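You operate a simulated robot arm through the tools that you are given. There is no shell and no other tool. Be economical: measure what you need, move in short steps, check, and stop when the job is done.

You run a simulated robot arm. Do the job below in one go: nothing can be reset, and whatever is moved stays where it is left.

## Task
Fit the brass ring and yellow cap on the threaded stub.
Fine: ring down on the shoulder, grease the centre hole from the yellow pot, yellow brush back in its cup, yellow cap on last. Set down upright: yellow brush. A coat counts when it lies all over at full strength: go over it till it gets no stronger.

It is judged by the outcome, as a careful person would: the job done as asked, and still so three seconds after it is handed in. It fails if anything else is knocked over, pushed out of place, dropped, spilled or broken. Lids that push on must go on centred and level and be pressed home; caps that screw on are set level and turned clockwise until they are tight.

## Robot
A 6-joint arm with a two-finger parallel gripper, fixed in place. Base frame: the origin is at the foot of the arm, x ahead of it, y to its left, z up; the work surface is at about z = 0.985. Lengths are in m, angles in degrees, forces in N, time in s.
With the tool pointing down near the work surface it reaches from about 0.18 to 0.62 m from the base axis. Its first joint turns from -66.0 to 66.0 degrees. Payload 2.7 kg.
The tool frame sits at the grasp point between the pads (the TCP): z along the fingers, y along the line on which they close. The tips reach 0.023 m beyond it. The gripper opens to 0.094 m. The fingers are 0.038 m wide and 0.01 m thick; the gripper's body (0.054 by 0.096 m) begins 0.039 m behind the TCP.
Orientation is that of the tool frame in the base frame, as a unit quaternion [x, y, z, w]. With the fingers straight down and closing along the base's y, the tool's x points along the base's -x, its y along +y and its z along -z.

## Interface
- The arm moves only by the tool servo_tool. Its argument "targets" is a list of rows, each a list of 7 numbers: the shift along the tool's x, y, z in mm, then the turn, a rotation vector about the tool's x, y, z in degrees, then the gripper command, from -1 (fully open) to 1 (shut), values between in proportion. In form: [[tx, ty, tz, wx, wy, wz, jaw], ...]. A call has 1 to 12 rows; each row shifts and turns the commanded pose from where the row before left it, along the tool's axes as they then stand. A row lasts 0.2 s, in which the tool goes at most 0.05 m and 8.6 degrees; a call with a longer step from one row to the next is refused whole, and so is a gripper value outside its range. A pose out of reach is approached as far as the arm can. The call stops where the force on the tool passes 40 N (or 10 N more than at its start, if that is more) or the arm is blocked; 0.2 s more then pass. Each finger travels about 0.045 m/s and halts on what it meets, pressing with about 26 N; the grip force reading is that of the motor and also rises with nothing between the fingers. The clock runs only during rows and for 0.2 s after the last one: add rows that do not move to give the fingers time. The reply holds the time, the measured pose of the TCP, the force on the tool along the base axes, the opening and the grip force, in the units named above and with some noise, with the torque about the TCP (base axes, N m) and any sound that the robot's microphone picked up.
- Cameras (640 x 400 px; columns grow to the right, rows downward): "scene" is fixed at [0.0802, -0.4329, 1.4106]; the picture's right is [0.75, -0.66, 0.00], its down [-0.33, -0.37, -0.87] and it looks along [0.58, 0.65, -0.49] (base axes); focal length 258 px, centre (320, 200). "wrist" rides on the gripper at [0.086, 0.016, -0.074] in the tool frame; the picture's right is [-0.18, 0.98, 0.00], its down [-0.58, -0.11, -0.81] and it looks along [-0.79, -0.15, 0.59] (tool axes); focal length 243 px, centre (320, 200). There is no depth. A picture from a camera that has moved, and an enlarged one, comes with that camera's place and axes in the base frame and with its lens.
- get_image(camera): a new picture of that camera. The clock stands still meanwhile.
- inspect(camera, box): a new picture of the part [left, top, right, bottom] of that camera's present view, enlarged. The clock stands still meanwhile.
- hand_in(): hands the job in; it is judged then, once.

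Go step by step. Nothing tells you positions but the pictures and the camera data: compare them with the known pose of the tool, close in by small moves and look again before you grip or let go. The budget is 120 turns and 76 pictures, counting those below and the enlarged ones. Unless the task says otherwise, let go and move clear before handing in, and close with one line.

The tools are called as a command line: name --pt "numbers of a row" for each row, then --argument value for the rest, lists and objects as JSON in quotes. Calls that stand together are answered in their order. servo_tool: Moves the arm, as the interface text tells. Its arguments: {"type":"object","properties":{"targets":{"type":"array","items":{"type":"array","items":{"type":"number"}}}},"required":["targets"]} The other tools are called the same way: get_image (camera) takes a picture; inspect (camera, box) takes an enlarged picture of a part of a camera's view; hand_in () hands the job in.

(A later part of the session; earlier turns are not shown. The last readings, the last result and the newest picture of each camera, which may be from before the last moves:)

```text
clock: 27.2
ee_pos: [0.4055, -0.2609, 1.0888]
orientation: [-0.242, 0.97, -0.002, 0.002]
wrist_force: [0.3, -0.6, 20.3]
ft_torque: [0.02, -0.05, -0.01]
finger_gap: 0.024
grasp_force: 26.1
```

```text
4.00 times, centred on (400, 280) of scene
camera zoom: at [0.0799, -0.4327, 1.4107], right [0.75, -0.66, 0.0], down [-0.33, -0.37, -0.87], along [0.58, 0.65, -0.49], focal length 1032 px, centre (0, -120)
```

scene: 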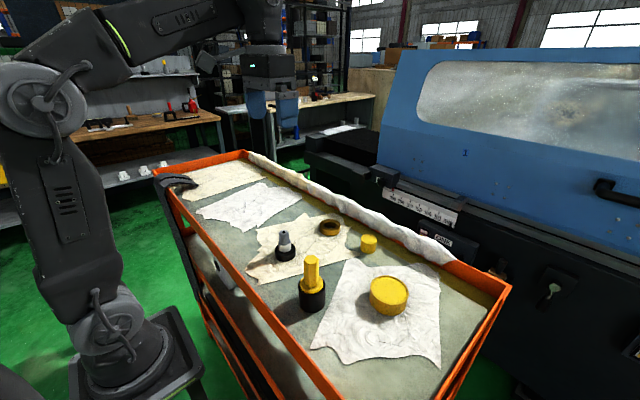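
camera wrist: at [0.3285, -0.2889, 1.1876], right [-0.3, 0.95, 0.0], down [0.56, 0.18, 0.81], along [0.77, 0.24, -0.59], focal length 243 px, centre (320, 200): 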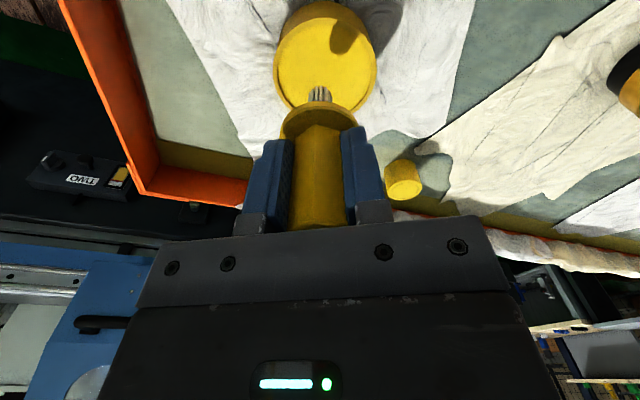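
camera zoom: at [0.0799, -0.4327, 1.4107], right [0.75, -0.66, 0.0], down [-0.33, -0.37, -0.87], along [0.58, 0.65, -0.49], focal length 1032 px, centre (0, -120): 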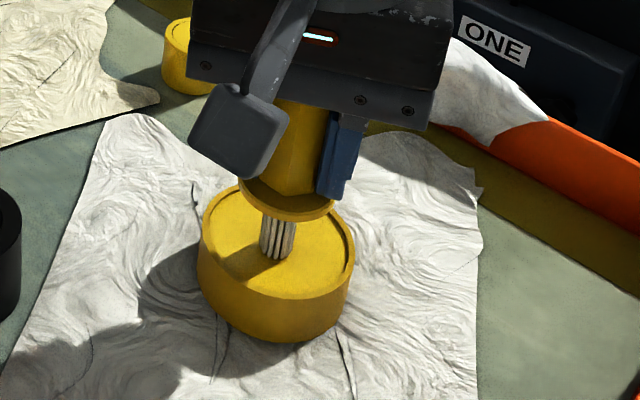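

The tip met the grease surface at 20 N. I'll ease off, stroke lightly in the grease, then lift and look.

servo_tool --pt "0 0 -1.5 0 0 0 1" --pt "5 0 0 0 0 0 1" --pt "-5 5 0 0 0 0 1" --pt "-5 -5 0 0 0 0 1" --pt "5 -5 0 0 0 0 1" --pt "0 5 0 0 0 0 1" --pt "0 0 0 0 0 0 1"

servo_tool --pt "0 0 -15 0 0 0 1" --pt "0 0 -25 0 0 0 1" --pt "0 0 0 0 0 0 1"

inspect --camera "scene" --box '[350, 200, 450, 300]'

```text
clock: 28.8
ee_pos: [0.4037, -0.2595, 1.0881]
orientation: [-0.242, 0.97, -0.001, 0.0]
wrist_force: [1.6, -4.1, 13.0]
ft_torque: [-0.21, -0.16, -0.03]
finger_gap: 0.0234
grasp_force: 25.7
```

```text
clock: 29.6
ee_pos: [0.4027, -0.2597, 1.1278]
orientation: [-0.242, 0.97, 0.001, 0.0]
wrist_force: [0.5, 0.3, -0.1]
ft_torque: [0.01, 0.0, 0.02]
finger_gap: 0.0234
grasp_force: 25.8
```

```text
4.00 times, centred on (400, 250) of scene
camera zoom: at [0.0802, -0.4329, 1.4106], right [0.75, -0.66, 0.0], down [-0.33, -0.37, -0.87], along [0.58, 0.65, -0.49], focal length 1032 px, centre (0, 0)
```

zoom: 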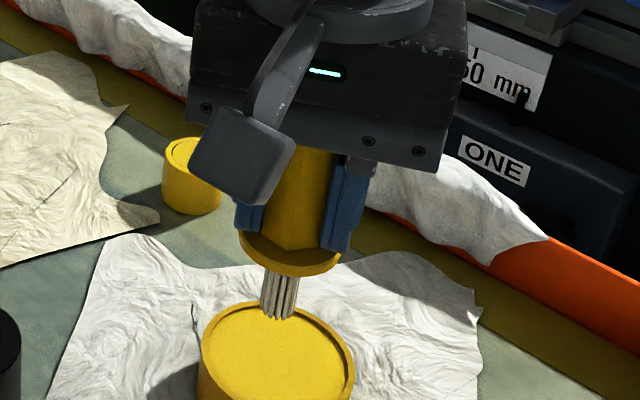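

inspect --camera "scene" --box '[405, 255, 435, 285]'

```text
13.33 times, centred on (420, 270) of scene
camera zoom: at [0.0802, -0.4329, 1.4106], right [0.75, -0.66, 0.0], down [-0.33, -0.37, -0.87], along [0.58, 0.65, -0.49], focal length 3441 px, centre (-1013, -733)
```

zoom: 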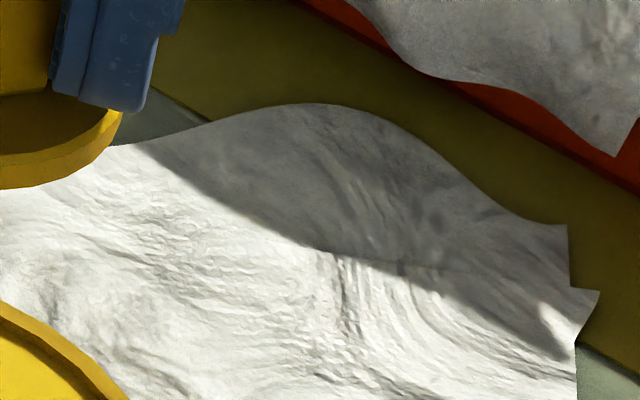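

inspect --camera "scene" --box '[372, 258, 408, 282]'

```text
16.00 times, centred on (390, 270) of scene
camera zoom: at [0.0802, -0.4329, 1.4106], right [0.75, -0.66, 0.0], down [-0.33, -0.37, -0.87], along [0.58, 0.65, -0.49], focal length 4130 px, centre (-800, -920)
```

zoom: 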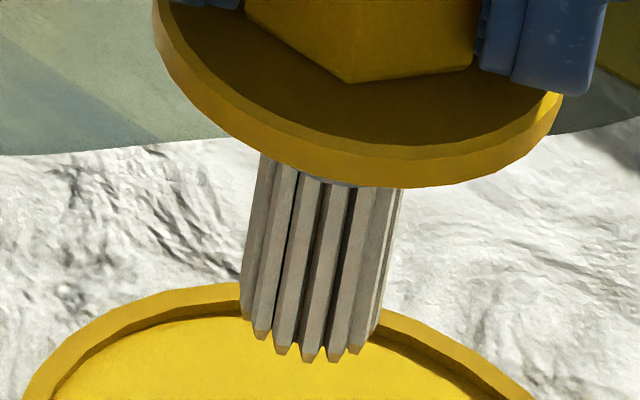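

The tips look slightly tinted, but I'm not certain they are loaded. I'll dip again with a longer light contact and compare.

servo_tool --pt "0 0 25 0 0 0 1" --pt "0 0 12 0 0 0 1" --pt "0 0 2 0 0 0 1" --pt "0 0 0 0 0 0 1" --pt "5 0 0 0 0 0 1" --pt "0 5 0 0 0 0 1" --pt "-5 0 0 0 0 0 1" --pt "-5 -5 0 0 0 0 1" --pt "5 -5 0 0 0 0 1" --pt "0 5 0 0 0 0 1" --pt "0 0 0 0 0 0 1"

servo_tool --pt "0 0 0 0 0 0 1" --pt "0 0 0 0 0 0 1" --pt "0 0 -14 0 0 0 1" --pt "0 0 -25 0 0 0 1" --pt "0 0 0 0 0 0 1"

inspect --camera "scene" --box '[372, 258, 408, 282]'

```text
clock: 32.0
ee_pos: [0.4037, -0.2619, 1.089]
orientation: [-0.241, 0.97, -0.001, 0.0]
wrist_force: [-0.2, 0.5, -1.0]
ft_torque: [-0.01, 0.01, -0.01]
finger_gap: 0.0235
grasp_force: 26.6
```

```text
clock: 33.2
ee_pos: [0.4062, -0.2598, 1.128]
orientation: [-0.242, 0.97, 0.0, 0.0]
wrist_force: [0.0, 0.2, -0.8]
ft_torque: [0.0, 0.02, -0.01]
finger_gap: 0.0238
grasp_force: 26.3
```

```text
16.00 times, centred on (390, 270) of scene
camera zoom: at [0.0802, -0.4329, 1.4106], right [0.75, -0.66, 0.0], down [-0.33, -0.37, -0.87], along [0.58, 0.65, -0.49], focal length 4130 px, centre (-800, -920)
```

zoom: 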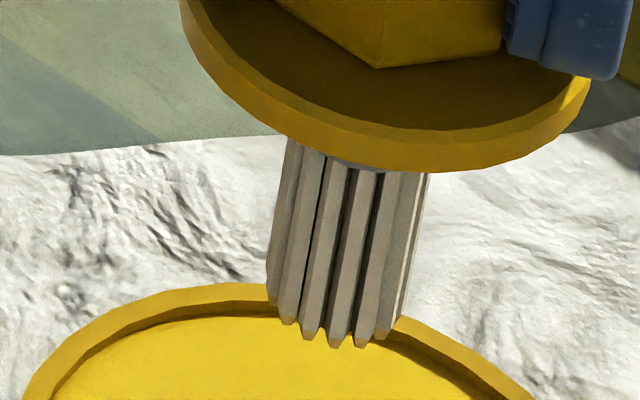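

There is no visible change between dips, so the bristles may already be loaded with a colourless grease. I'll try the brush on the stub hole and look for a change there.

servo_tool --pt "0 0 -25 0 0 0 1" --pt "0 0 -22 0 0 0 1" --pt "-7.7 35.3 0 0 0 0 1" --pt "-7.7 35.3 0 0 0 0 1" --pt "-7.7 35.3 0 0 0 0 1" --pt "-7.7 35.3 0 0 0 0 1" --pt "-7.7 35.3 0 0 0 0 1" --pt "-7.7 35.3 0 0 0 0 1" --pt "-7.7 35.3 0 0 0 0 1" --pt "0 0 20 0 0 0 1" --pt "0 0 0 0 0 0 1"

inspect --camera "scene" --box '[264, 190, 324, 240]'

inspect --camera "wrist" --box '[260, 20, 380, 140]'

```text
clock: 35.6
ee_pos: [0.3375, -0.0169, 1.1556]
orientation: [-0.242, 0.97, 0.0, 0.0]
wrist_force: [0.0, 0.2, -0.9]
ft_torque: [-0.02, 0.0, 0.04]
finger_gap: 0.0235
grasp_force: 25.3
```

```text
8.00 times, centred on (294, 215) of scene
camera zoom: at [0.0802, -0.4329, 1.4106], right [0.75, -0.66, 0.0], down [-0.33, -0.37, -0.87], along [0.58, 0.65, -0.49], focal length 2065 px, centre (528, 80)
```

zoom: 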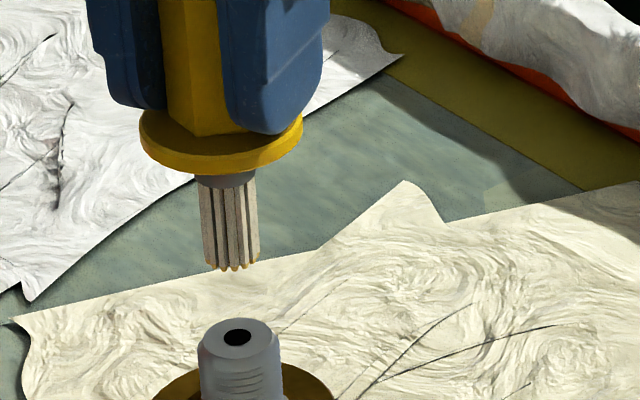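

```text
3.33 times, centred on (320, 80) of wrist
camera zoom: at [0.2522, -0.0436, 1.2297], right [-0.3, 0.95, 0.0], down [0.56, 0.18, 0.81], along [0.77, 0.24, -0.59], focal length 809 px, centre (320, 600)
```

zoom: 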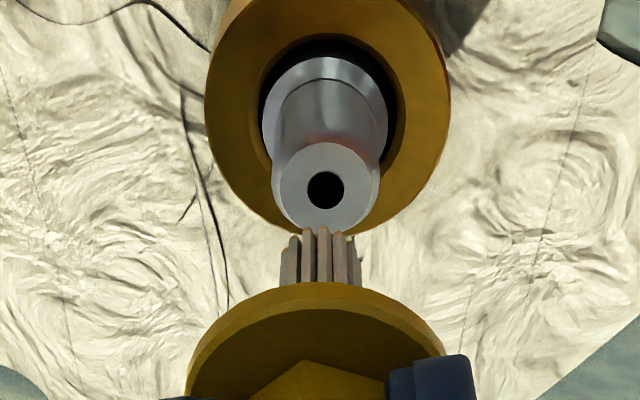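

The tips now clearly show a yellow tinge, so the brush is loaded, and it is aligned over the hole. I'll lower it gently onto the hole mouth.

servo_tool --pt "0 0.5 12 0 0 0 1" --pt "0 0 6 0 0 0 1" --pt "0 0 1.5 0 0 0 1" --pt "0 0 1.5 0 0 0 1" --pt "0 0 1 0 0 0 1" --pt "0 0 0 0 0 0 1"

inspect --camera "scene" --box '[264, 190, 324, 240]'

```text
clock: 37.0
ee_pos: [0.3364, -0.0167, 1.1329]
orientation: [-0.242, 0.97, -0.001, 0.001]
wrist_force: [0.3, 0.0, -0.6]
ft_torque: [-0.01, 0.01, -0.01]
finger_gap: 0.0235
grasp_force: 25.9
```

```text
8.00 times, centred on (294, 215) of scene
camera zoom: at [0.0802, -0.4329, 1.4106], right [0.75, -0.66, 0.0], down [-0.33, -0.37, -0.87], along [0.58, 0.65, -0.49], focal length 2065 px, centre (528, 80)
```

zoom: 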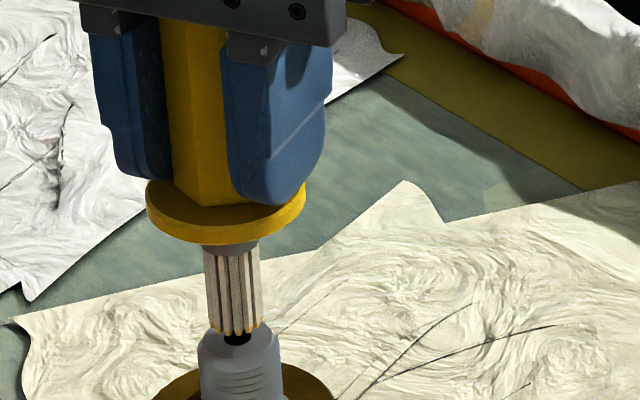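

servo_tool --pt "0 0 1 0 0 0 1" --pt "0 0 1 0 0 0 1" --pt "0 0 1 0 0 0 1" --pt "0 0 0 0 0 0 1"

```text
clock: 38.0
ee_pos: [0.335, -0.0177, 1.132]
orientation: [-0.242, 0.97, 0.0, 0.0]
wrist_force: [-0.5, -0.4, -0.5]
ft_torque: [0.02, 0.01, 0.0]
finger_gap: 0.0237
grasp_force: 25.9
```

servo_tool --pt "0 0 1 0 0 0 1" --pt "0 0 1 0 0 0 1" --pt "0 0 0 0 0 0 1"

inspect --camera "scene" --box '[274, 210, 314, 240]'

```text
clock: 38.8
ee_pos: [0.335, -0.0156, 1.1278]
orientation: [-0.241, 0.97, 0.0, 0.0]
wrist_force: [0.6, -0.5, -1.2]
ft_torque: [0.01, 0.02, -0.01]
finger_gap: 0.0235
grasp_force: 25.8
```

```text
13.33 times, centred on (294, 225) of scene
camera zoom: at [0.0802, -0.4329, 1.4106], right [0.75, -0.66, 0.0], down [-0.33, -0.37, -0.87], along [0.58, 0.65, -0.49], focal length 3441 px, centre (667, -133)
```

zoom: 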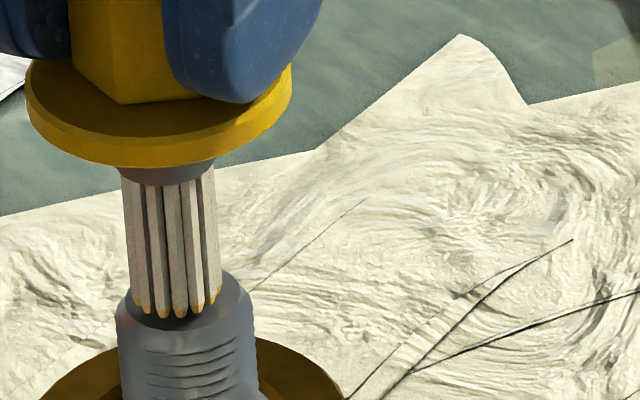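

The tips are right at the top face, over the hole. I'll press a little deeper with small strokes, then lift to see the coat.

servo_tool --pt "0 0 1 0 0 0 1" --pt "0 0 1 0 0 0 1" --pt "0 0 0 0 0 0 1" --pt "2 0 0 0 0 0 1" --pt "-2 2 0 0 0 0 1" --pt "-2 -2 0 0 0 0 1" --pt "2 -2 0 0 0 0 1" --pt "0 2 0 0 0 0 1" --pt "0 0 0 0 0 0 1"

servo_tool --pt "0 0 -15 0 0 0 1" --pt "0 0 -15 0 0 0 1" --pt "0 0 0 0 0 0 1"

inspect --camera "scene" --box '[274, 210, 314, 240]'

```text
clock: 40.8
ee_pos: [0.3355, -0.0159, 1.1255]
orientation: [-0.242, 0.97, 0.0, 0.0]
wrist_force: [1.2, 0.1, 1.2]
ft_torque: [-0.03, -0.02, -0.02]
finger_gap: 0.0235
grasp_force: 26.3
```

```text
clock: 41.6
ee_pos: [0.3361, -0.0162, 1.1559]
orientation: [-0.242, 0.97, 0.0, -0.001]
wrist_force: [-0.2, -0.1, -0.2]
ft_torque: [0.01, 0.0, 0.03]
finger_gap: 0.0238
grasp_force: 26.4
```

```text
13.33 times, centred on (294, 225) of scene
camera zoom: at [0.0802, -0.4329, 1.4106], right [0.75, -0.66, 0.0], down [-0.33, -0.37, -0.87], along [0.58, 0.65, -0.49], focal length 3441 px, centre (667, -133)
```

zoom: 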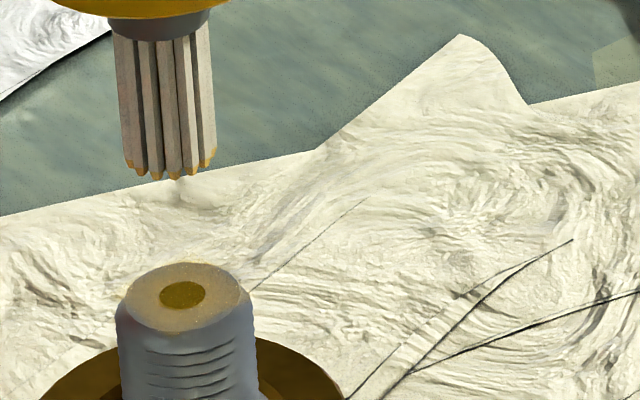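

The coat is taking: the hole is amber and the face is tinted. I'll go over it again longer.

servo_tool --pt "0 0 20 0 0 0 1" --pt "0 0 9 0 0 0 1" --pt "0 0 1.5 0 0 0 1" --pt "0 0 0 0 0 0 1" --pt "2 0 0 0 0 0 1" --pt "-2 2 0 0 0 0 1" --pt "-2 -2 0 0 0 0 1" --pt "2 -2 0 0 0 0 1" --pt "0 2 0 0 0 0 1" --pt "0 0 0 0 0 0 1" --pt "0 0 0 0 0 0 1" --pt "0 0 0 0 0 0 1"

servo_tool --pt "3 0 0 0 0 0 1" --pt "-3 3 0 0 0 0 1" --pt "-3 -3 0 0 0 0 1" --pt "3 -3 0 0 0 0 1" --pt "0 3 0 0 0 0 1" --pt "0 0 0 0 0 0 1" --pt "0 0 0 0 0 0 1" --pt "0 0 -15 0 0 0 1" --pt "0 0 -15 0 0 0 1" --pt "0 0 0 0 0 0 1"

inspect --camera "scene" --box '[274, 210, 314, 240]'

```text
clock: 44.2
ee_pos: [0.3355, -0.0165, 1.1268]
orientation: [-0.241, 0.97, -0.001, 0.001]
wrist_force: [5.9, 0.1, 14.8]
ft_torque: [0.06, -0.4, -0.01]
finger_gap: 0.0237
grasp_force: 26.3
```

```text
clock: 46.4
ee_pos: [0.3361, -0.015, 1.1564]
orientation: [-0.242, 0.97, 0.0, 0.0]
wrist_force: [-0.9, -0.2, -0.9]
ft_torque: [-0.01, 0.01, 0.0]
finger_gap: 0.0236
grasp_force: 26.2
```

```text
13.33 times, centred on (294, 225) of scene
camera zoom: at [0.0802, -0.4329, 1.4106], right [0.75, -0.66, 0.0], down [-0.33, -0.37, -0.87], along [0.58, 0.65, -0.49], focal length 3441 px, centre (667, -133)
```

zoom: 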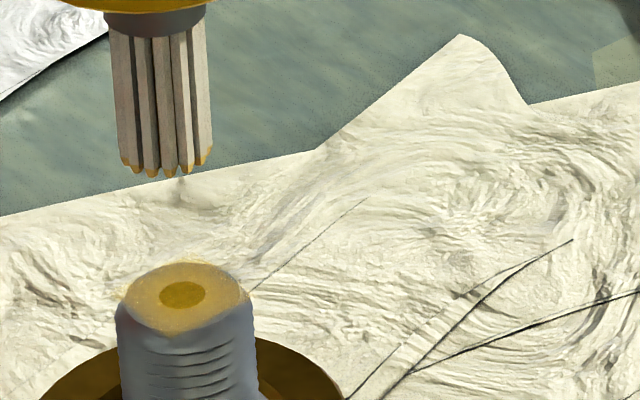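

It is getting stronger. I'll do another pass.

servo_tool --pt "0 0 20 0 0 0 1" --pt "0 0 9.5 0 0 0 1" --pt "0 0 0 0 0 0 1" --pt "3 0 0 0 0 0 1" --pt "-3 3 0 0 0 0 1" --pt "-3 -3 0 0 0 0 1" --pt "3 -3 0 0 0 0 1" --pt "0 3 0 0 0 0 1" --pt "0 0 0 0 0 0 1" --pt "2 2 0 0 0 0 1" --pt "-4 -4 0 0 0 0 1" --pt "2 2 0 0 0 0 1"

servo_tool --pt "2 -2 0 0 0 0 1" --pt "-4 4 0 0 0 0 1" --pt "2 -2 0 0 0 0 1" --pt "3 0 0 0 0 0 1" --pt "-3 3 0 0 0 0 1" --pt "-3 -3 0 0 0 0 1" --pt "3 -3 0 0 0 0 1" --pt "0 3 0 0 0 0 1" --pt "0 0 0 0 0 0 1" --pt "0 0 -15 0 0 0 1" --pt "0 0 -14.5 0 0 0 1" --pt "0 0 0 0 0 0 1"

inspect --camera "scene" --box '[274, 210, 314, 240]'

```text
clock: 49.0
ee_pos: [0.3357, -0.0168, 1.1259]
orientation: [-0.242, 0.97, 0.0, 0.0]
wrist_force: [-0.2, 0.2, -0.6]
ft_torque: [0.0, 0.01, 0.0]
finger_gap: 0.0234
grasp_force: 26.2
```

```text
clock: 51.6
ee_pos: [0.3356, -0.0166, 1.1551]
orientation: [-0.242, 0.97, 0.0, 0.0]
wrist_force: [-0.2, 1.3, -1.4]
ft_torque: [-0.03, 0.01, 0.0]
finger_gap: 0.0237
grasp_force: 26.0
```

```text
13.33 times, centred on (294, 225) of scene
camera zoom: at [0.0802, -0.4329, 1.4106], right [0.75, -0.66, 0.0], down [-0.33, -0.37, -0.87], along [0.58, 0.65, -0.49], focal length 3441 px, centre (667, -133)
```

zoom: 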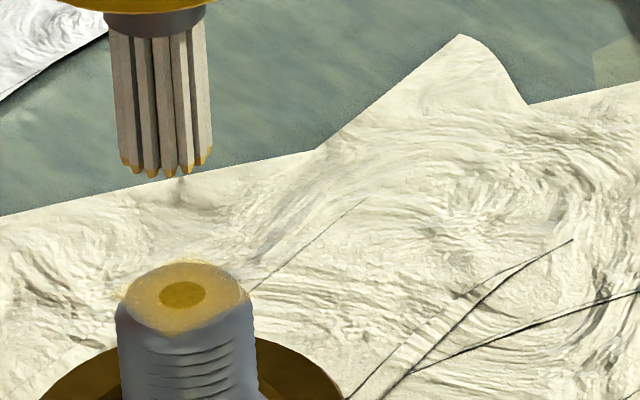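

No change, but contact was light this time. I'll do one more pass with definite pressure to confirm it is saturated.

servo_tool --pt "0 0 20 0 0 0 1" --pt "0 0 9 0 0 0 1" --pt "0 0 2 0 0 0 1" --pt "0 0 0 0 0 0 1" --pt "2 0 0 0 0 0 1" --pt "-2 2 0 0 0 0 1" --pt "-2 -2 0 0 0 0 1" --pt "2 -2 0 0 0 0 1" --pt "0 2 0 0 0 0 1" --pt "0 0 0 0 0 0 1" --pt "0 0 0 0 0 0 1"

servo_tool --pt "2 2 0 0 0 0 1" --pt "-4 -4 0 0 0 0 1" --pt "2 2 0 0 0 0 1" --pt "2 -2 0 0 0 0 1" --pt "-4 4 0 0 0 0 1" --pt "2 -2 0 0 0 0 1" --pt "0 0 0 0 0 0 1" --pt "0 0 -15 0 0 0 1" --pt "0 0 -16 0 0 0 1" --pt "0 0 0 0 0 0 1"

inspect --camera "scene" --box '[274, 210, 314, 240]'

```text
clock: 54.0
ee_pos: [0.3359, -0.0166, 1.1245]
orientation: [-0.242, 0.97, -0.001, 0.0]
wrist_force: [3.6, -1.0, 9.7]
ft_torque: [-0.06, -0.29, -0.05]
finger_gap: 0.0237
grasp_force: 26.4
```

```text
clock: 56.2
ee_pos: [0.3358, -0.0163, 1.1558]
orientation: [-0.242, 0.97, 0.0, 0.0]
wrist_force: [0.3, 0.3, -0.4]
ft_torque: [0.03, -0.04, -0.01]
finger_gap: 0.0236
grasp_force: 25.5
```

```text
13.33 times, centred on (294, 225) of scene
camera zoom: at [0.0802, -0.4329, 1.4106], right [0.75, -0.66, 0.0], down [-0.33, -0.37, -0.87], along [0.58, 0.65, -0.49], focal length 3441 px, centre (667, -133)
```

zoom: 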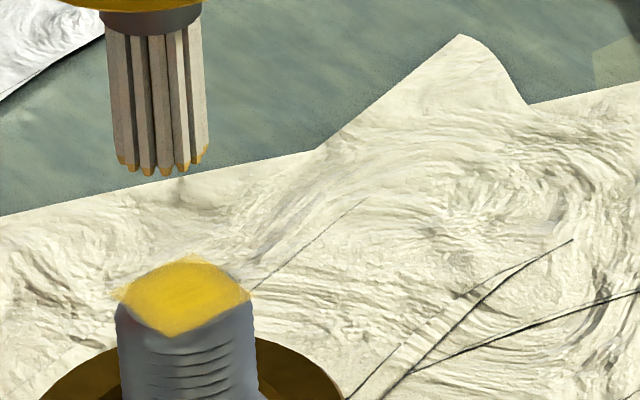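

Much stronger with pressure. I'll repeat until it is unchanged.

servo_tool --pt "0 0 20 0 0 0 1" --pt "0 0 9 0 0 0 1" --pt "0 0 2.5 0 0 0 1" --pt "0 0 0 0 0 0 1" --pt "2 0 0 0 0 0 1" --pt "-2 2 0 0 0 0 1" --pt "-2 -2 0 0 0 0 1" --pt "2 -2 0 0 0 0 1" --pt "0 2 0 0 0 0 1" --pt "0 0 0 0 0 0 1" --pt "0 0 0 0 0 0 1"

servo_tool --pt "2 2 0 0 0 0 1" --pt "-4 -4 0 0 0 0 1" --pt "2 2 0 0 0 0 1" --pt "2 -2 0 0 0 0 1" --pt "-4 4 0 0 0 0 1" --pt "2 -2 0 0 0 0 1" --pt "0 0 0 0 0 0 1" --pt "0 0 -15 0 0 0 1" --pt "0 0 -16.5 0 0 0 1" --pt "0 0 0 0 0 0 1"

inspect --camera "scene" --box '[274, 210, 314, 240]'

```text
clock: 58.6
ee_pos: [0.3363, -0.0163, 1.1248]
orientation: [-0.242, 0.97, -0.001, 0.001]
wrist_force: [4.5, 1.4, 13.3]
ft_torque: [0.07, -0.43, -0.01]
finger_gap: 0.0236
grasp_force: 25.8
```

```text
clock: 60.8
ee_pos: [0.3359, -0.0157, 1.1569]
orientation: [-0.242, 0.97, 0.0, 0.0]
wrist_force: [-0.6, 0.0, -0.8]
ft_torque: [0.03, -0.02, -0.01]
finger_gap: 0.0235
grasp_force: 26.5
```

```text
13.33 times, centred on (294, 225) of scene
camera zoom: at [0.0802, -0.4329, 1.4106], right [0.75, -0.66, 0.0], down [-0.33, -0.37, -0.87], along [0.58, 0.65, -0.49], focal length 3441 px, centre (667, -133)
```

zoom: 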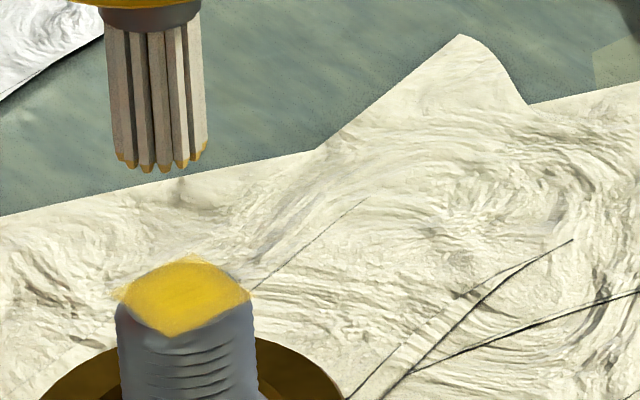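

The coat is unchanged from the last pass, so it is saturated. Next I'll return the brush to its cup.

servo_tool --pt "0 0 -25 0 0 0 1" --pt "20.6 -22.2 -15 0 0 0 1" --pt "20.6 -22.2 0 0 0 0 1" --pt "20.6 -22.2 0 0 0 0 1" --pt "20.6 -22.2 0 0 0 0 1" --pt "20.6 -22.2 0 0 0 0 1" --pt "0 0 25 0 0 0 1" --pt "0 0 25 0 0 0 1" --pt "0 0 0 0 0 0 1"

inspect --camera "scene" --box '[270, 220, 350, 310]'

inspect --camera "wrist" --box '[260, 0, 380, 150]'

```text
clock: 62.8
ee_pos: [0.2954, -0.1622, 1.1453]
orientation: [-0.242, 0.97, 0.001, 0.0]
wrist_force: [-0.2, 0.6, -0.4]
ft_torque: [0.02, 0.01, -0.02]
finger_gap: 0.0238
grasp_force: 25.5
```

```text
4.44 times, centred on (310, 265) of scene
camera zoom: at [0.0802, -0.4329, 1.4106], right [0.75, -0.66, 0.0], down [-0.33, -0.37, -0.87], along [0.58, 0.65, -0.49], focal length 1147 px, centre (364, -89)
```

zoom: 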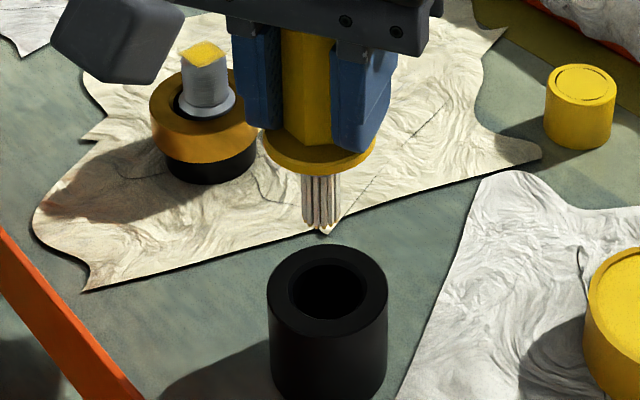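

```text
2.67 times, centred on (320, 75) of wrist
camera zoom: at [0.2116, -0.1887, 1.2198], right [-0.3, 0.95, 0.0], down [0.56, 0.18, 0.81], along [0.77, 0.24, -0.59], focal length 647 px, centre (320, 533)
```

zoom: 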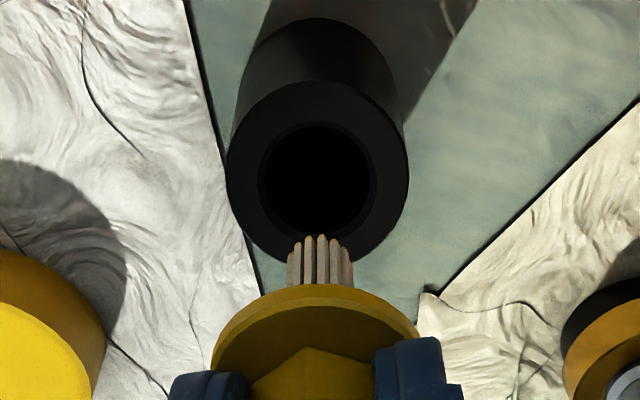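

The tips line up with the cup bore within a few mm. I'll correct by 2 mm and lower partway.

servo_tool --pt "-0.9 -1.6 10 0 0 0 1" --pt "0 0 20 0 0 0 1" --pt "0 0 15 0 0 0 1" --pt "0 0 12 0 0 0 1" --pt "0 0 0 0 0 0 1"

inspect --camera "scene" --box '[270, 220, 350, 310]'

```text
clock: 64.0
ee_pos: [0.2978, -0.1657, 1.0893]
orientation: [-0.242, 0.97, 0.0, 0.0]
wrist_force: [-0.4, 0.6, -0.6]
ft_torque: [0.02, 0.0, 0.01]
finger_gap: 0.0237
grasp_force: 26.4
```

```text
4.44 times, centred on (310, 265) of scene
camera zoom: at [0.0802, -0.4329, 1.4106], right [0.75, -0.66, 0.0], down [-0.33, -0.37, -0.87], along [0.58, 0.65, -0.49], focal length 1147 px, centre (364, -89)
```

zoom: 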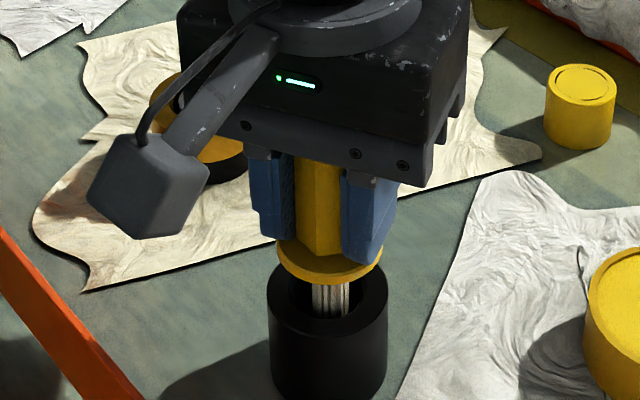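

The bristles are in the bore. I'll continue down until the flange seats.

servo_tool --pt "0 1 8 0 0 0 1" --pt "0 0 6 0 0 0 1" --pt "0 0 3 0 0 0 1" --pt "0 0 2 0 0 0 1" --pt "0 0 0 0 0 0 1"

inspect --camera "scene" --box '[270, 220, 350, 310]'

```text
clock: 65.2
ee_pos: [0.2971, -0.1621, 1.0694]
orientation: [-0.241, 0.97, 0.001, 0.0]
wrist_force: [0.4, 0.4, -0.2]
ft_torque: [0.0, -0.03, 0.02]
finger_gap: 0.0236
grasp_force: 25.2
```

```text
4.44 times, centred on (310, 265) of scene
camera zoom: at [0.0802, -0.4329, 1.4106], right [0.75, -0.66, 0.0], down [-0.33, -0.37, -0.87], along [0.58, 0.65, -0.49], focal length 1147 px, centre (364, -89)
```

zoom: 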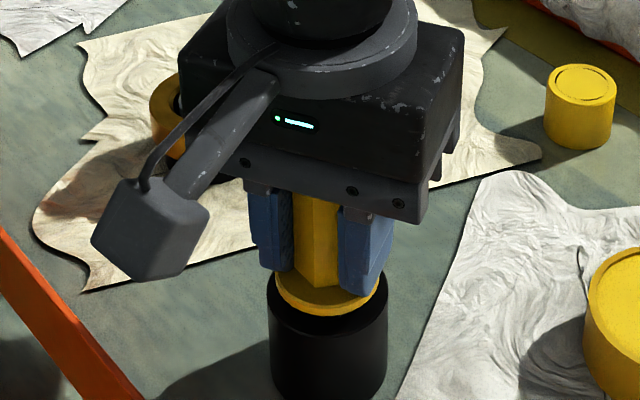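

servo_tool --pt "0 0 1 0 0 0 1" --pt "0 0 1 0 0 0 1" --pt "0 0 0.5 0 0 0 1" --pt "0 0 0 0 0 0 1"

```text
clock: 66.2
ee_pos: [0.298, -0.1642, 1.0677]
orientation: [-0.242, 0.97, -0.001, 0.0]
wrist_force: [0.7, 0.5, -0.4]
ft_torque: [0.03, 0.0, 0.0]
finger_gap: 0.0233
grasp_force: 26.3
```

servo_tool --pt "0 0 0.7 0 0 0 1" --pt "0 0 0.7 0 0 0 1" --pt "0 0 0.7 0 0 0 1" --pt "0 0 0 0 0 0 1"

```text
clock: 67.2
ee_pos: [0.2977, -0.1634, 1.0641]
orientation: [-0.242, 0.97, 0.0, 0.0]
wrist_force: [-0.1, 0.2, -1.6]
ft_torque: [0.01, -0.02, 0.01]
finger_gap: 0.0237
grasp_force: 25.5
```

inspect --camera "scene" --box '[295, 255, 345, 295]'

```text
10.00 times, centred on (320, 275) of scene
camera zoom: at [0.0802, -0.4329, 1.4106], right [0.75, -0.66, 0.0], down [-0.33, -0.37, -0.87], along [0.58, 0.65, -0.49], focal length 2581 px, centre (320, -550)
```

zoom: 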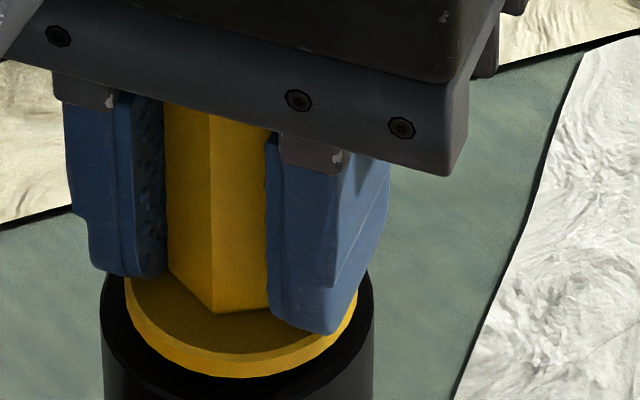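

servo_tool --pt "0 0 0.6 0 0 0 1" --pt "0 0 0.6 0 0 0 1" --pt "0 0 0 0 0 0 1"

```text
clock: 68.0
ee_pos: [0.2973, -0.1646, 1.0637]
orientation: [-0.242, 0.97, 0.0, -0.001]
wrist_force: [-0.2, 0.3, -1.0]
ft_torque: [-0.01, -0.01, 0.01]
finger_gap: 0.0234
grasp_force: 26.2
```

servo_tool --pt "0 0 0.6 0 0 0 1" --pt "0 0 0.6 0 0 0 1" --pt "0 0 0 0 0 0 1"

```text
clock: 68.8
ee_pos: [0.2973, -0.1622, 1.0627]
orientation: [-0.242, 0.97, 0.0, 0.0]
wrist_force: [-0.4, 0.0, -0.6]
ft_torque: [0.03, -0.02, -0.01]
finger_gap: 0.0233
grasp_force: 26.0
```

servo_tool --pt "0 0 0.7 0 0 0 1" --pt "0 0 0.7 0 0 0 1" --pt "0 0 0 0 0 0 1"

inspect --camera "scene" --box '[295, 255, 345, 295]'

```text
clock: 69.6
ee_pos: [0.2982, -0.1628, 1.0623]
orientation: [-0.242, 0.97, 0.0, 0.001]
wrist_force: [-4.8, 0.9, 15.6]
ft_torque: [0.31, -0.12, 0.06]
finger_gap: 0.0236
grasp_force: 26.5
```

```text
10.00 times, centred on (320, 275) of scene
camera zoom: at [0.0799, -0.4328, 1.4107], right [0.75, -0.66, 0.0], down [-0.33, -0.37, -0.87], along [0.58, 0.65, -0.49], focal length 2581 px, centre (320, -550)
```

zoom: 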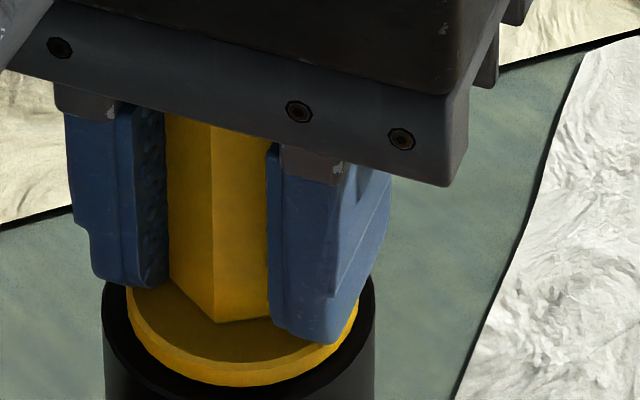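

The flange is now seated on the cup with firm contact. I'll ease off, open and rise straight up.

servo_tool --pt "0 0 -0.8 0 0 0 1" --pt "0 0 0 0 0 0 0.4" --pt "0 0 0 0 0 0 0.2" --pt "0 0 0 0 0 0 0" --pt "0 0 0 0 0 0 -0.5" --pt "0 0 0 0 0 0 -1" --pt "0 0 0 0 0 0 -1"

servo_tool --pt "0 0 -15 0 0 0 -1" --pt "0 0 -35 0 0 0 -1" --pt "0 0 -40 0 0 0 -1" --pt "0 0 -30 0 0 0 -1" --pt "0 0 0 0 0 0 -1"

get_image --camera "scene"

```text
clock: 71.2
ee_pos: [0.2981, -0.1634, 1.0633]
orientation: [-0.243, 0.97, 0.0, 0.0]
wrist_force: [0.1, -0.5, 0.3]
ft_torque: [0.0, 0.03, 0.04]
finger_gap: 0.0939
grasp_force: 0.1
```

```text
clock: 72.4
ee_pos: [0.2973, -0.1641, 1.182]
orientation: [-0.242, 0.97, 0.0, 0.0]
wrist_force: [0.2, 0.1, -0.6]
ft_torque: [0.0, 0.04, -0.01]
finger_gap: 0.094
grasp_force: 0.1
```

```text
12 pictures are left
```

scene: 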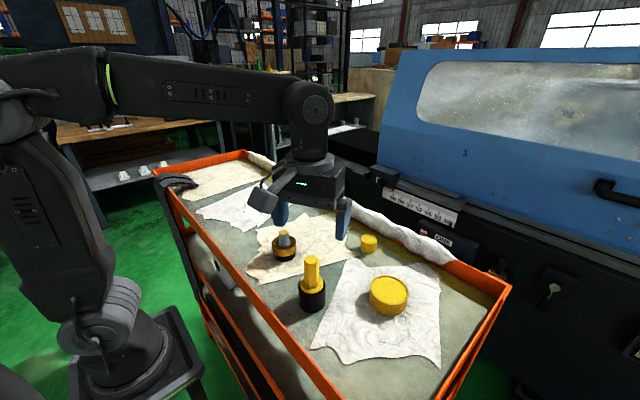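

The brush stands upright in its cup. Next I'll take the cap: square the tool and move above about (0.495, -0.135).

servo_tool --pt "0 0 0 0 0 7 -1" --pt "0 0 0 0 0 7 -1" --pt "0 0 0 0 0 7 -1" --pt "0 0 0 0 0 7 -1" --pt "-40 6 0 0 0 0 -1" --pt "-40 6 0 0 0 0 -1" --pt "-40 6 0 0 0 0 -1" --pt "-40 6 0 0 0 0 -1" --pt "-38 5 30 0 0 0 -1" --pt "0 0 40 0 0 0 -1" --pt "0 0 0 0 0 0 -1"

get_image --camera "wrist"

```text
clock: 74.8
ee_pos: [0.5, -0.1345, 1.1119]
orientation: [0.0, 1.0, 0.0, 0.0]
wrist_force: [0.9, -0.2, -0.5]
ft_torque: [0.01, 0.02, 0.03]
finger_gap: 0.094
grasp_force: 0.0
```

```text
11 pictures are left
camera wrist: at [0.4119, -0.1179, 1.1859], right [0.18, 0.98, 0.0], down [0.58, -0.11, 0.81], along [0.79, -0.15, -0.59], focal length 243 px, centre (320, 200)
```

wrist: 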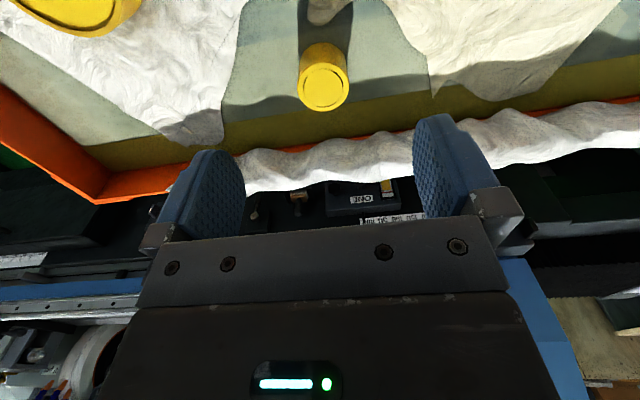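

The cap is at about (0.503, -0.133). I'll centre and descend to the grip height.

servo_tool --pt "-4 1 20 0 0 0 -1" --pt "0 0 25 0 0 0 -1" --pt "0 0 25 0 0 0 -1" --pt "0 0 18 0 0 0 -1" --pt "0 0 9 0 0 0 -1" --pt "0 0 0 0 0 0 -1" --pt "0 0 0 0 0 0 0" --pt "0 0 0 0 0 0 0.4" --pt "0 0 0 0 0 0 1" --pt "0 0 0 0 0 0 1" --pt "0 0 0 0 0 0 1"

get_image --camera "wrist"

```text
clock: 77.2
ee_pos: [0.5005, -0.1329, 1.0149]
orientation: [0.0, 1.0, 0.0, 0.0]
wrist_force: [0.1, -0.2, 0.3]
ft_torque: [-0.01, 0.0, -0.02]
finger_gap: 0.0413
grasp_force: 26.2
```

```text
10 pictures are left
camera wrist: at [0.414, -0.1173, 1.0895], right [0.18, 0.98, 0.0], down [0.58, -0.11, 0.81], along [0.79, -0.15, -0.59], focal length 243 px, centre (320, 200)
```

wrist: 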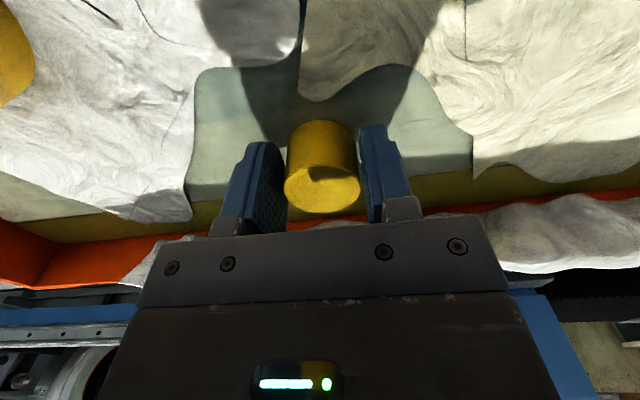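

servo_tool --pt "0 0 0 0 0 0 1" --pt "0 0 0 0 0 0 1" --pt "0 0 0 0 0 0 1"

```text
clock: 78.0
ee_pos: [0.4998, -0.1326, 1.0152]
orientation: [0.0, 1.0, 0.0, 0.0]
wrist_force: [-0.1, -0.5, 0.4]
ft_torque: [-0.01, 0.0, -0.01]
finger_gap: 0.0412
grasp_force: 25.9
```

The cap is held, but I estimate its axis about 4–5 mm ahead of the TCP. I'll open, shift forward and regrip so it turns about its own axis.

servo_tool --pt "0 0 0 0 0 0 0" --pt "0 0 0 0 0 0 -0.3" --pt "-5 0 0 0 0 0 -0.3" --pt "0 0 0 0 0 0 0.3" --pt "0 0 0 0 0 0 1" --pt "0 0 0 0 0 0 1" --pt "0 0 0 0 0 0 1"

inspect --camera "wrist" --box '[260, 100, 380, 220]'

```text
clock: 79.6
ee_pos: [0.5057, -0.1339, 1.0167]
orientation: [0.0, 1.0, 0.0, 0.0]
wrist_force: [-0.3, -0.6, 0.5]
ft_torque: [-0.02, 0.0, 0.03]
finger_gap: 0.0413
grasp_force: 25.9
```

```text
3.33 times, centred on (320, 160) of wrist
camera zoom: at [0.4187, -0.1174, 1.0898], right [0.18, 0.98, 0.0], down [0.58, -0.11, 0.81], along [0.79, -0.15, -0.59], focal length 809 px, centre (320, 333)
```

zoom: 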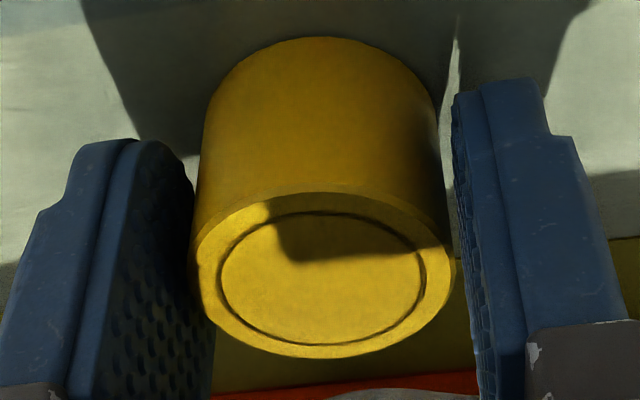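

The cap is regripped, now centred to within about 2 mm by triangulation. I'll lift it and carry it over the stub.

servo_tool --pt "0 0 -20 0 0 0 1" --pt "0 0 -40 0 0 0 1" --pt "0 0 -40 0 0 0 1" --pt "0 0 -20 0 0 0 1" --pt "34 23.3 0 0 0 0 1" --pt "34 23.3 0 0 0 0 1" --pt "34 23.3 0 0 0 0 1" --pt "34 23.3 0 0 0 0 1" --pt "32.5 23.3 0 0 0 0 1" --pt "0 0 25 0 0 0 1" --pt "0 0 10 0 0 0 1" --pt "0 0 0 0 0 0 1"

inspect --camera "scene" --box '[260, 185, 330, 245]'

inspect --camera "wrist" --box '[240, 40, 400, 220]'

```text
clock: 82.2
ee_pos: [0.337, -0.0159, 1.0994]
orientation: [0.0, 1.0, 0.0, 0.0]
wrist_force: [-0.8, -0.8, -1.0]
ft_torque: [0.06, -0.01, 0.0]
finger_gap: 0.0412
grasp_force: 25.8
```

```text
6.67 times, centred on (295, 215) of scene
camera zoom: at [0.0802, -0.4329, 1.4106], right [0.75, -0.66, 0.0], down [-0.33, -0.37, -0.87], along [0.58, 0.65, -0.49], focal length 1721 px, centre (487, 100)
```

zoom: 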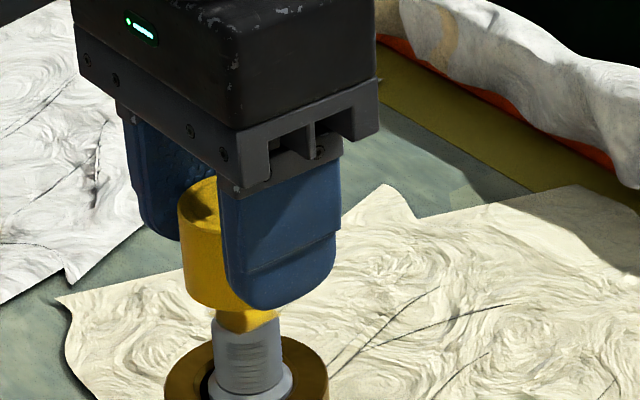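

```text
2.22 times, centred on (320, 130) of wrist
camera zoom: at [0.2494, 0.0, 1.1747], right [0.18, 0.98, 0.0], down [0.58, -0.11, 0.81], along [0.79, -0.15, -0.59], focal length 539 px, centre (320, 356)
```

zoom: 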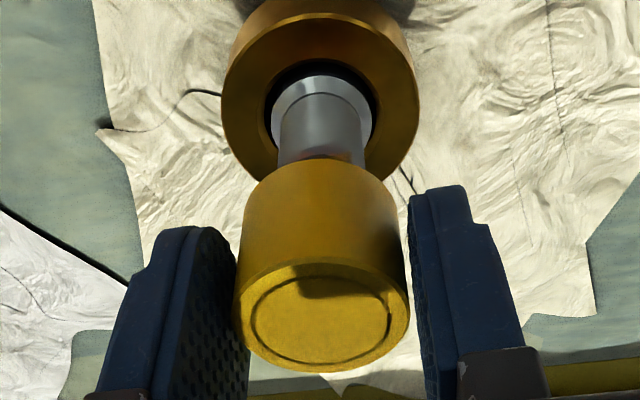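

The cap lines up with the stub to about 1 mm. I'll shift back 1 mm and lower gently until it touches.

servo_tool --pt "1 0 6 0 0 0 1" --pt "0 0 5 0 0 0 1" --pt "0 0 2 0 0 0 1" --pt "0 0 1.5 0 0 0 1" --pt "0 0 1.5 0 0 0 1" --pt "0 0 0 0 0 0 1"

```text
clock: 83.6
ee_pos: [0.336, -0.0173, 1.0854]
orientation: [0.0, 1.0, 0.0, 0.0]
wrist_force: [0.2, 0.7, -0.6]
ft_torque: [-0.01, -0.01, 0.0]
finger_gap: 0.0417
grasp_force: 25.5
```

servo_tool --pt "0 0 1.5 0 0 0 1" --pt "0 0 1.5 0 0 0 1" --pt "0 0 1.5 0 0 0 1" --pt "0 0 0 0 0 0 1"

```text
clock: 84.6
ee_pos: [0.3358, -0.016, 1.0791]
orientation: [0.001, 1.0, 0.0, 0.0]
wrist_force: [-0.5, 0.0, 0.8]
ft_torque: [-0.01, -0.03, -0.01]
finger_gap: 0.0411
grasp_force: 25.9
```

servo_tool --pt "0 0 1.5 0 0 0 1" --pt "0 0 1.5 0 0 0 1" --pt "0 0 0 0 0 0 1"

inspect --camera "scene" --box '[265, 200, 325, 250]'

```text
clock: 85.4
ee_pos: [0.3363, -0.0161, 1.0776]
orientation: [0.0, 1.0, 0.0, 0.0]
wrist_force: [-0.1, -0.4, -0.5]
ft_torque: [0.02, 0.0, -0.01]
finger_gap: 0.0413
grasp_force: 26.2
```

```text
8.00 times, centred on (295, 225) of scene
camera zoom: at [0.0802, -0.4329, 1.4106], right [0.75, -0.66, 0.0], down [-0.33, -0.37, -0.87], along [0.58, 0.65, -0.49], focal length 2065 px, centre (520, 0)
```

zoom: 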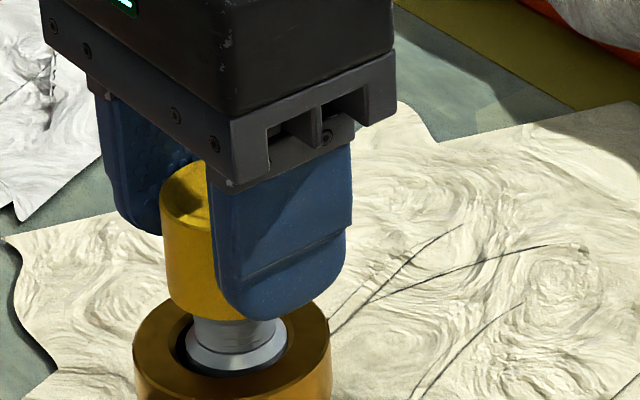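

The stub has entered the cap freely. I'll continue down to first contact.

servo_tool --pt "0 0 1.5 0 0 0 1" --pt "0 0 1.5 0 0 0 1" --pt "0 0 1.5 0 0 0 1" --pt "0 0 0 0 0 0 1"

```text
clock: 86.4
ee_pos: [0.3357, -0.0167, 1.0714]
orientation: [0.0, 1.0, -0.001, 0.0]
wrist_force: [-0.4, -0.5, -0.3]
ft_torque: [-0.03, 0.01, 0.01]
finger_gap: 0.0412
grasp_force: 25.7
```

servo_tool --pt "0 0 1 0 0 0 1" --pt "0 0 1 0 0 0 1" --pt "0 0 1 0 0 0 1" --pt "0 0 0 0 0 0 1"

```text
clock: 87.4
ee_pos: [0.3344, -0.0174, 1.0698]
orientation: [0.001, 1.0, 0.0, 0.0]
wrist_force: [0.3, 0.6, 0.4]
ft_torque: [-0.02, 0.0, 0.04]
finger_gap: 0.0414
grasp_force: 26.1
```

servo_tool --pt "0 0 1 0 0 0 1" --pt "0 0 1 0 0 0 1" --pt "0 0 1 0 0 0 1" --pt "0 0 0 0 0 0 1"

```text
clock: 88.4
ee_pos: [0.336, -0.0163, 1.0675]
orientation: [0.0, 1.0, 0.0, 0.0]
wrist_force: [-0.9, -0.2, 0.1]
ft_torque: [0.03, -0.03, 0.0]
finger_gap: 0.0411
grasp_force: 26.4
```

servo_tool --pt "0 0 1 0 0 0 1" --pt "0 0 1 0 0 0 1" --pt "0 0 0 0 0 0 1"

inspect --camera "scene" --box '[265, 200, 325, 250]'

```text
clock: 89.2
ee_pos: [0.3345, -0.0165, 1.0645]
orientation: [0.0, 1.0, 0.001, -0.001]
wrist_force: [-0.5, -0.3, -0.2]
ft_torque: [0.01, 0.0, 0.01]
finger_gap: 0.0411
grasp_force: 26.0
```

```text
8.00 times, centred on (295, 225) of scene
camera zoom: at [0.0802, -0.4329, 1.4106], right [0.75, -0.66, 0.0], down [-0.33, -0.37, -0.87], along [0.58, 0.65, -0.49], focal length 2065 px, centre (520, 0)
```

zoom: 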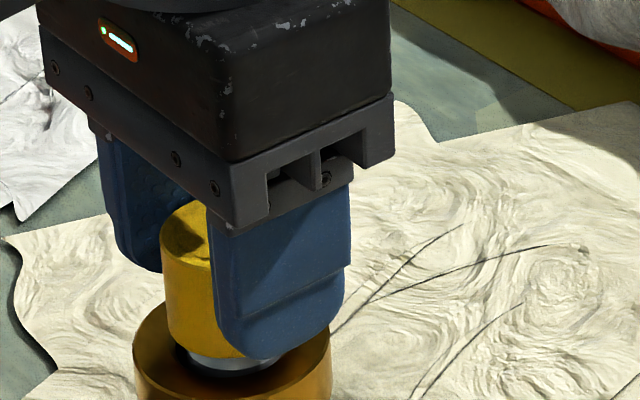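

The cap is near the collar and the fingers are clear of the ring. I'll continue in small steps.

servo_tool --pt "0 0 1 0 0 0 1" --pt "0 0 1 0 0 0 1" --pt "0 0 0 0 0 0 1"

```text
clock: 90.0
ee_pos: [0.3356, -0.0177, 1.0617]
orientation: [0.0, 1.0, 0.0, 0.0]
wrist_force: [-0.1, 0.9, -1.0]
ft_torque: [0.04, 0.0, 0.02]
finger_gap: 0.0412
grasp_force: 26.2
```

servo_tool --pt "0 0 1 0 0 0 1" --pt "0 0 1 0 0 0 1" --pt "0 0 0 0 0 0 1"

```text
clock: 90.8
ee_pos: [0.3363, -0.0176, 1.0606]
orientation: [0.0, 1.0, 0.0, -0.001]
wrist_force: [0.2, -0.7, -0.7]
ft_torque: [0.0, 0.0, -0.02]
finger_gap: 0.0412
grasp_force: 25.8
```

servo_tool --pt "0 0 1 0 0 0 1" --pt "0 0 1 0 0 0 1" --pt "0 0 0 0 0 0 1"

```text
clock: 91.6
ee_pos: [0.3357, -0.0165, 1.0585]
orientation: [0.0, 1.0, 0.001, 0.002]
wrist_force: [-2.2, 0.6, 13.6]
ft_torque: [0.05, 0.01, -0.02]
finger_gap: 0.041
grasp_force: 25.6
```

Contact at about 14 N. Now I'll turn clockwise and watch the torque and height.

servo_tool --pt "0 0 0 0 0 8 1" --pt "0 0 0 0 0 8 1" --pt "0 0 0 0 0 8 1" --pt "0 0 0 0 0 8 1" --pt "0 0 0 0 0 8 1" --pt "0 0 0 0 0 8 1"

```text
clock: 93.0
ee_pos: [0.3359, -0.0169, 1.0589]
orientation: [0.408, 0.913, -0.001, 0.001]
wrist_force: [-0.4, -0.9, 17.4]
ft_torque: [0.0, -0.02, -0.02]
finger_gap: 0.041
grasp_force: 26.3
```

servo_tool --pt "0 0 0 0 0 8 1" --pt "0 0 0 0 0 8 1" --pt "0 0 0 0 0 8 1" --pt "0 0 0 0 0 8 1" --pt "0 0 0 0 0 8 1"

```text
clock: 94.2
ee_pos: [0.3344, -0.0175, 1.0582]
orientation: [0.696, 0.718, 0.0, 0.0]
wrist_force: [0.5, 1.6, 11.3]
ft_torque: [-0.01, -0.04, 0.02]
finger_gap: 0.0412
grasp_force: 26.6
```

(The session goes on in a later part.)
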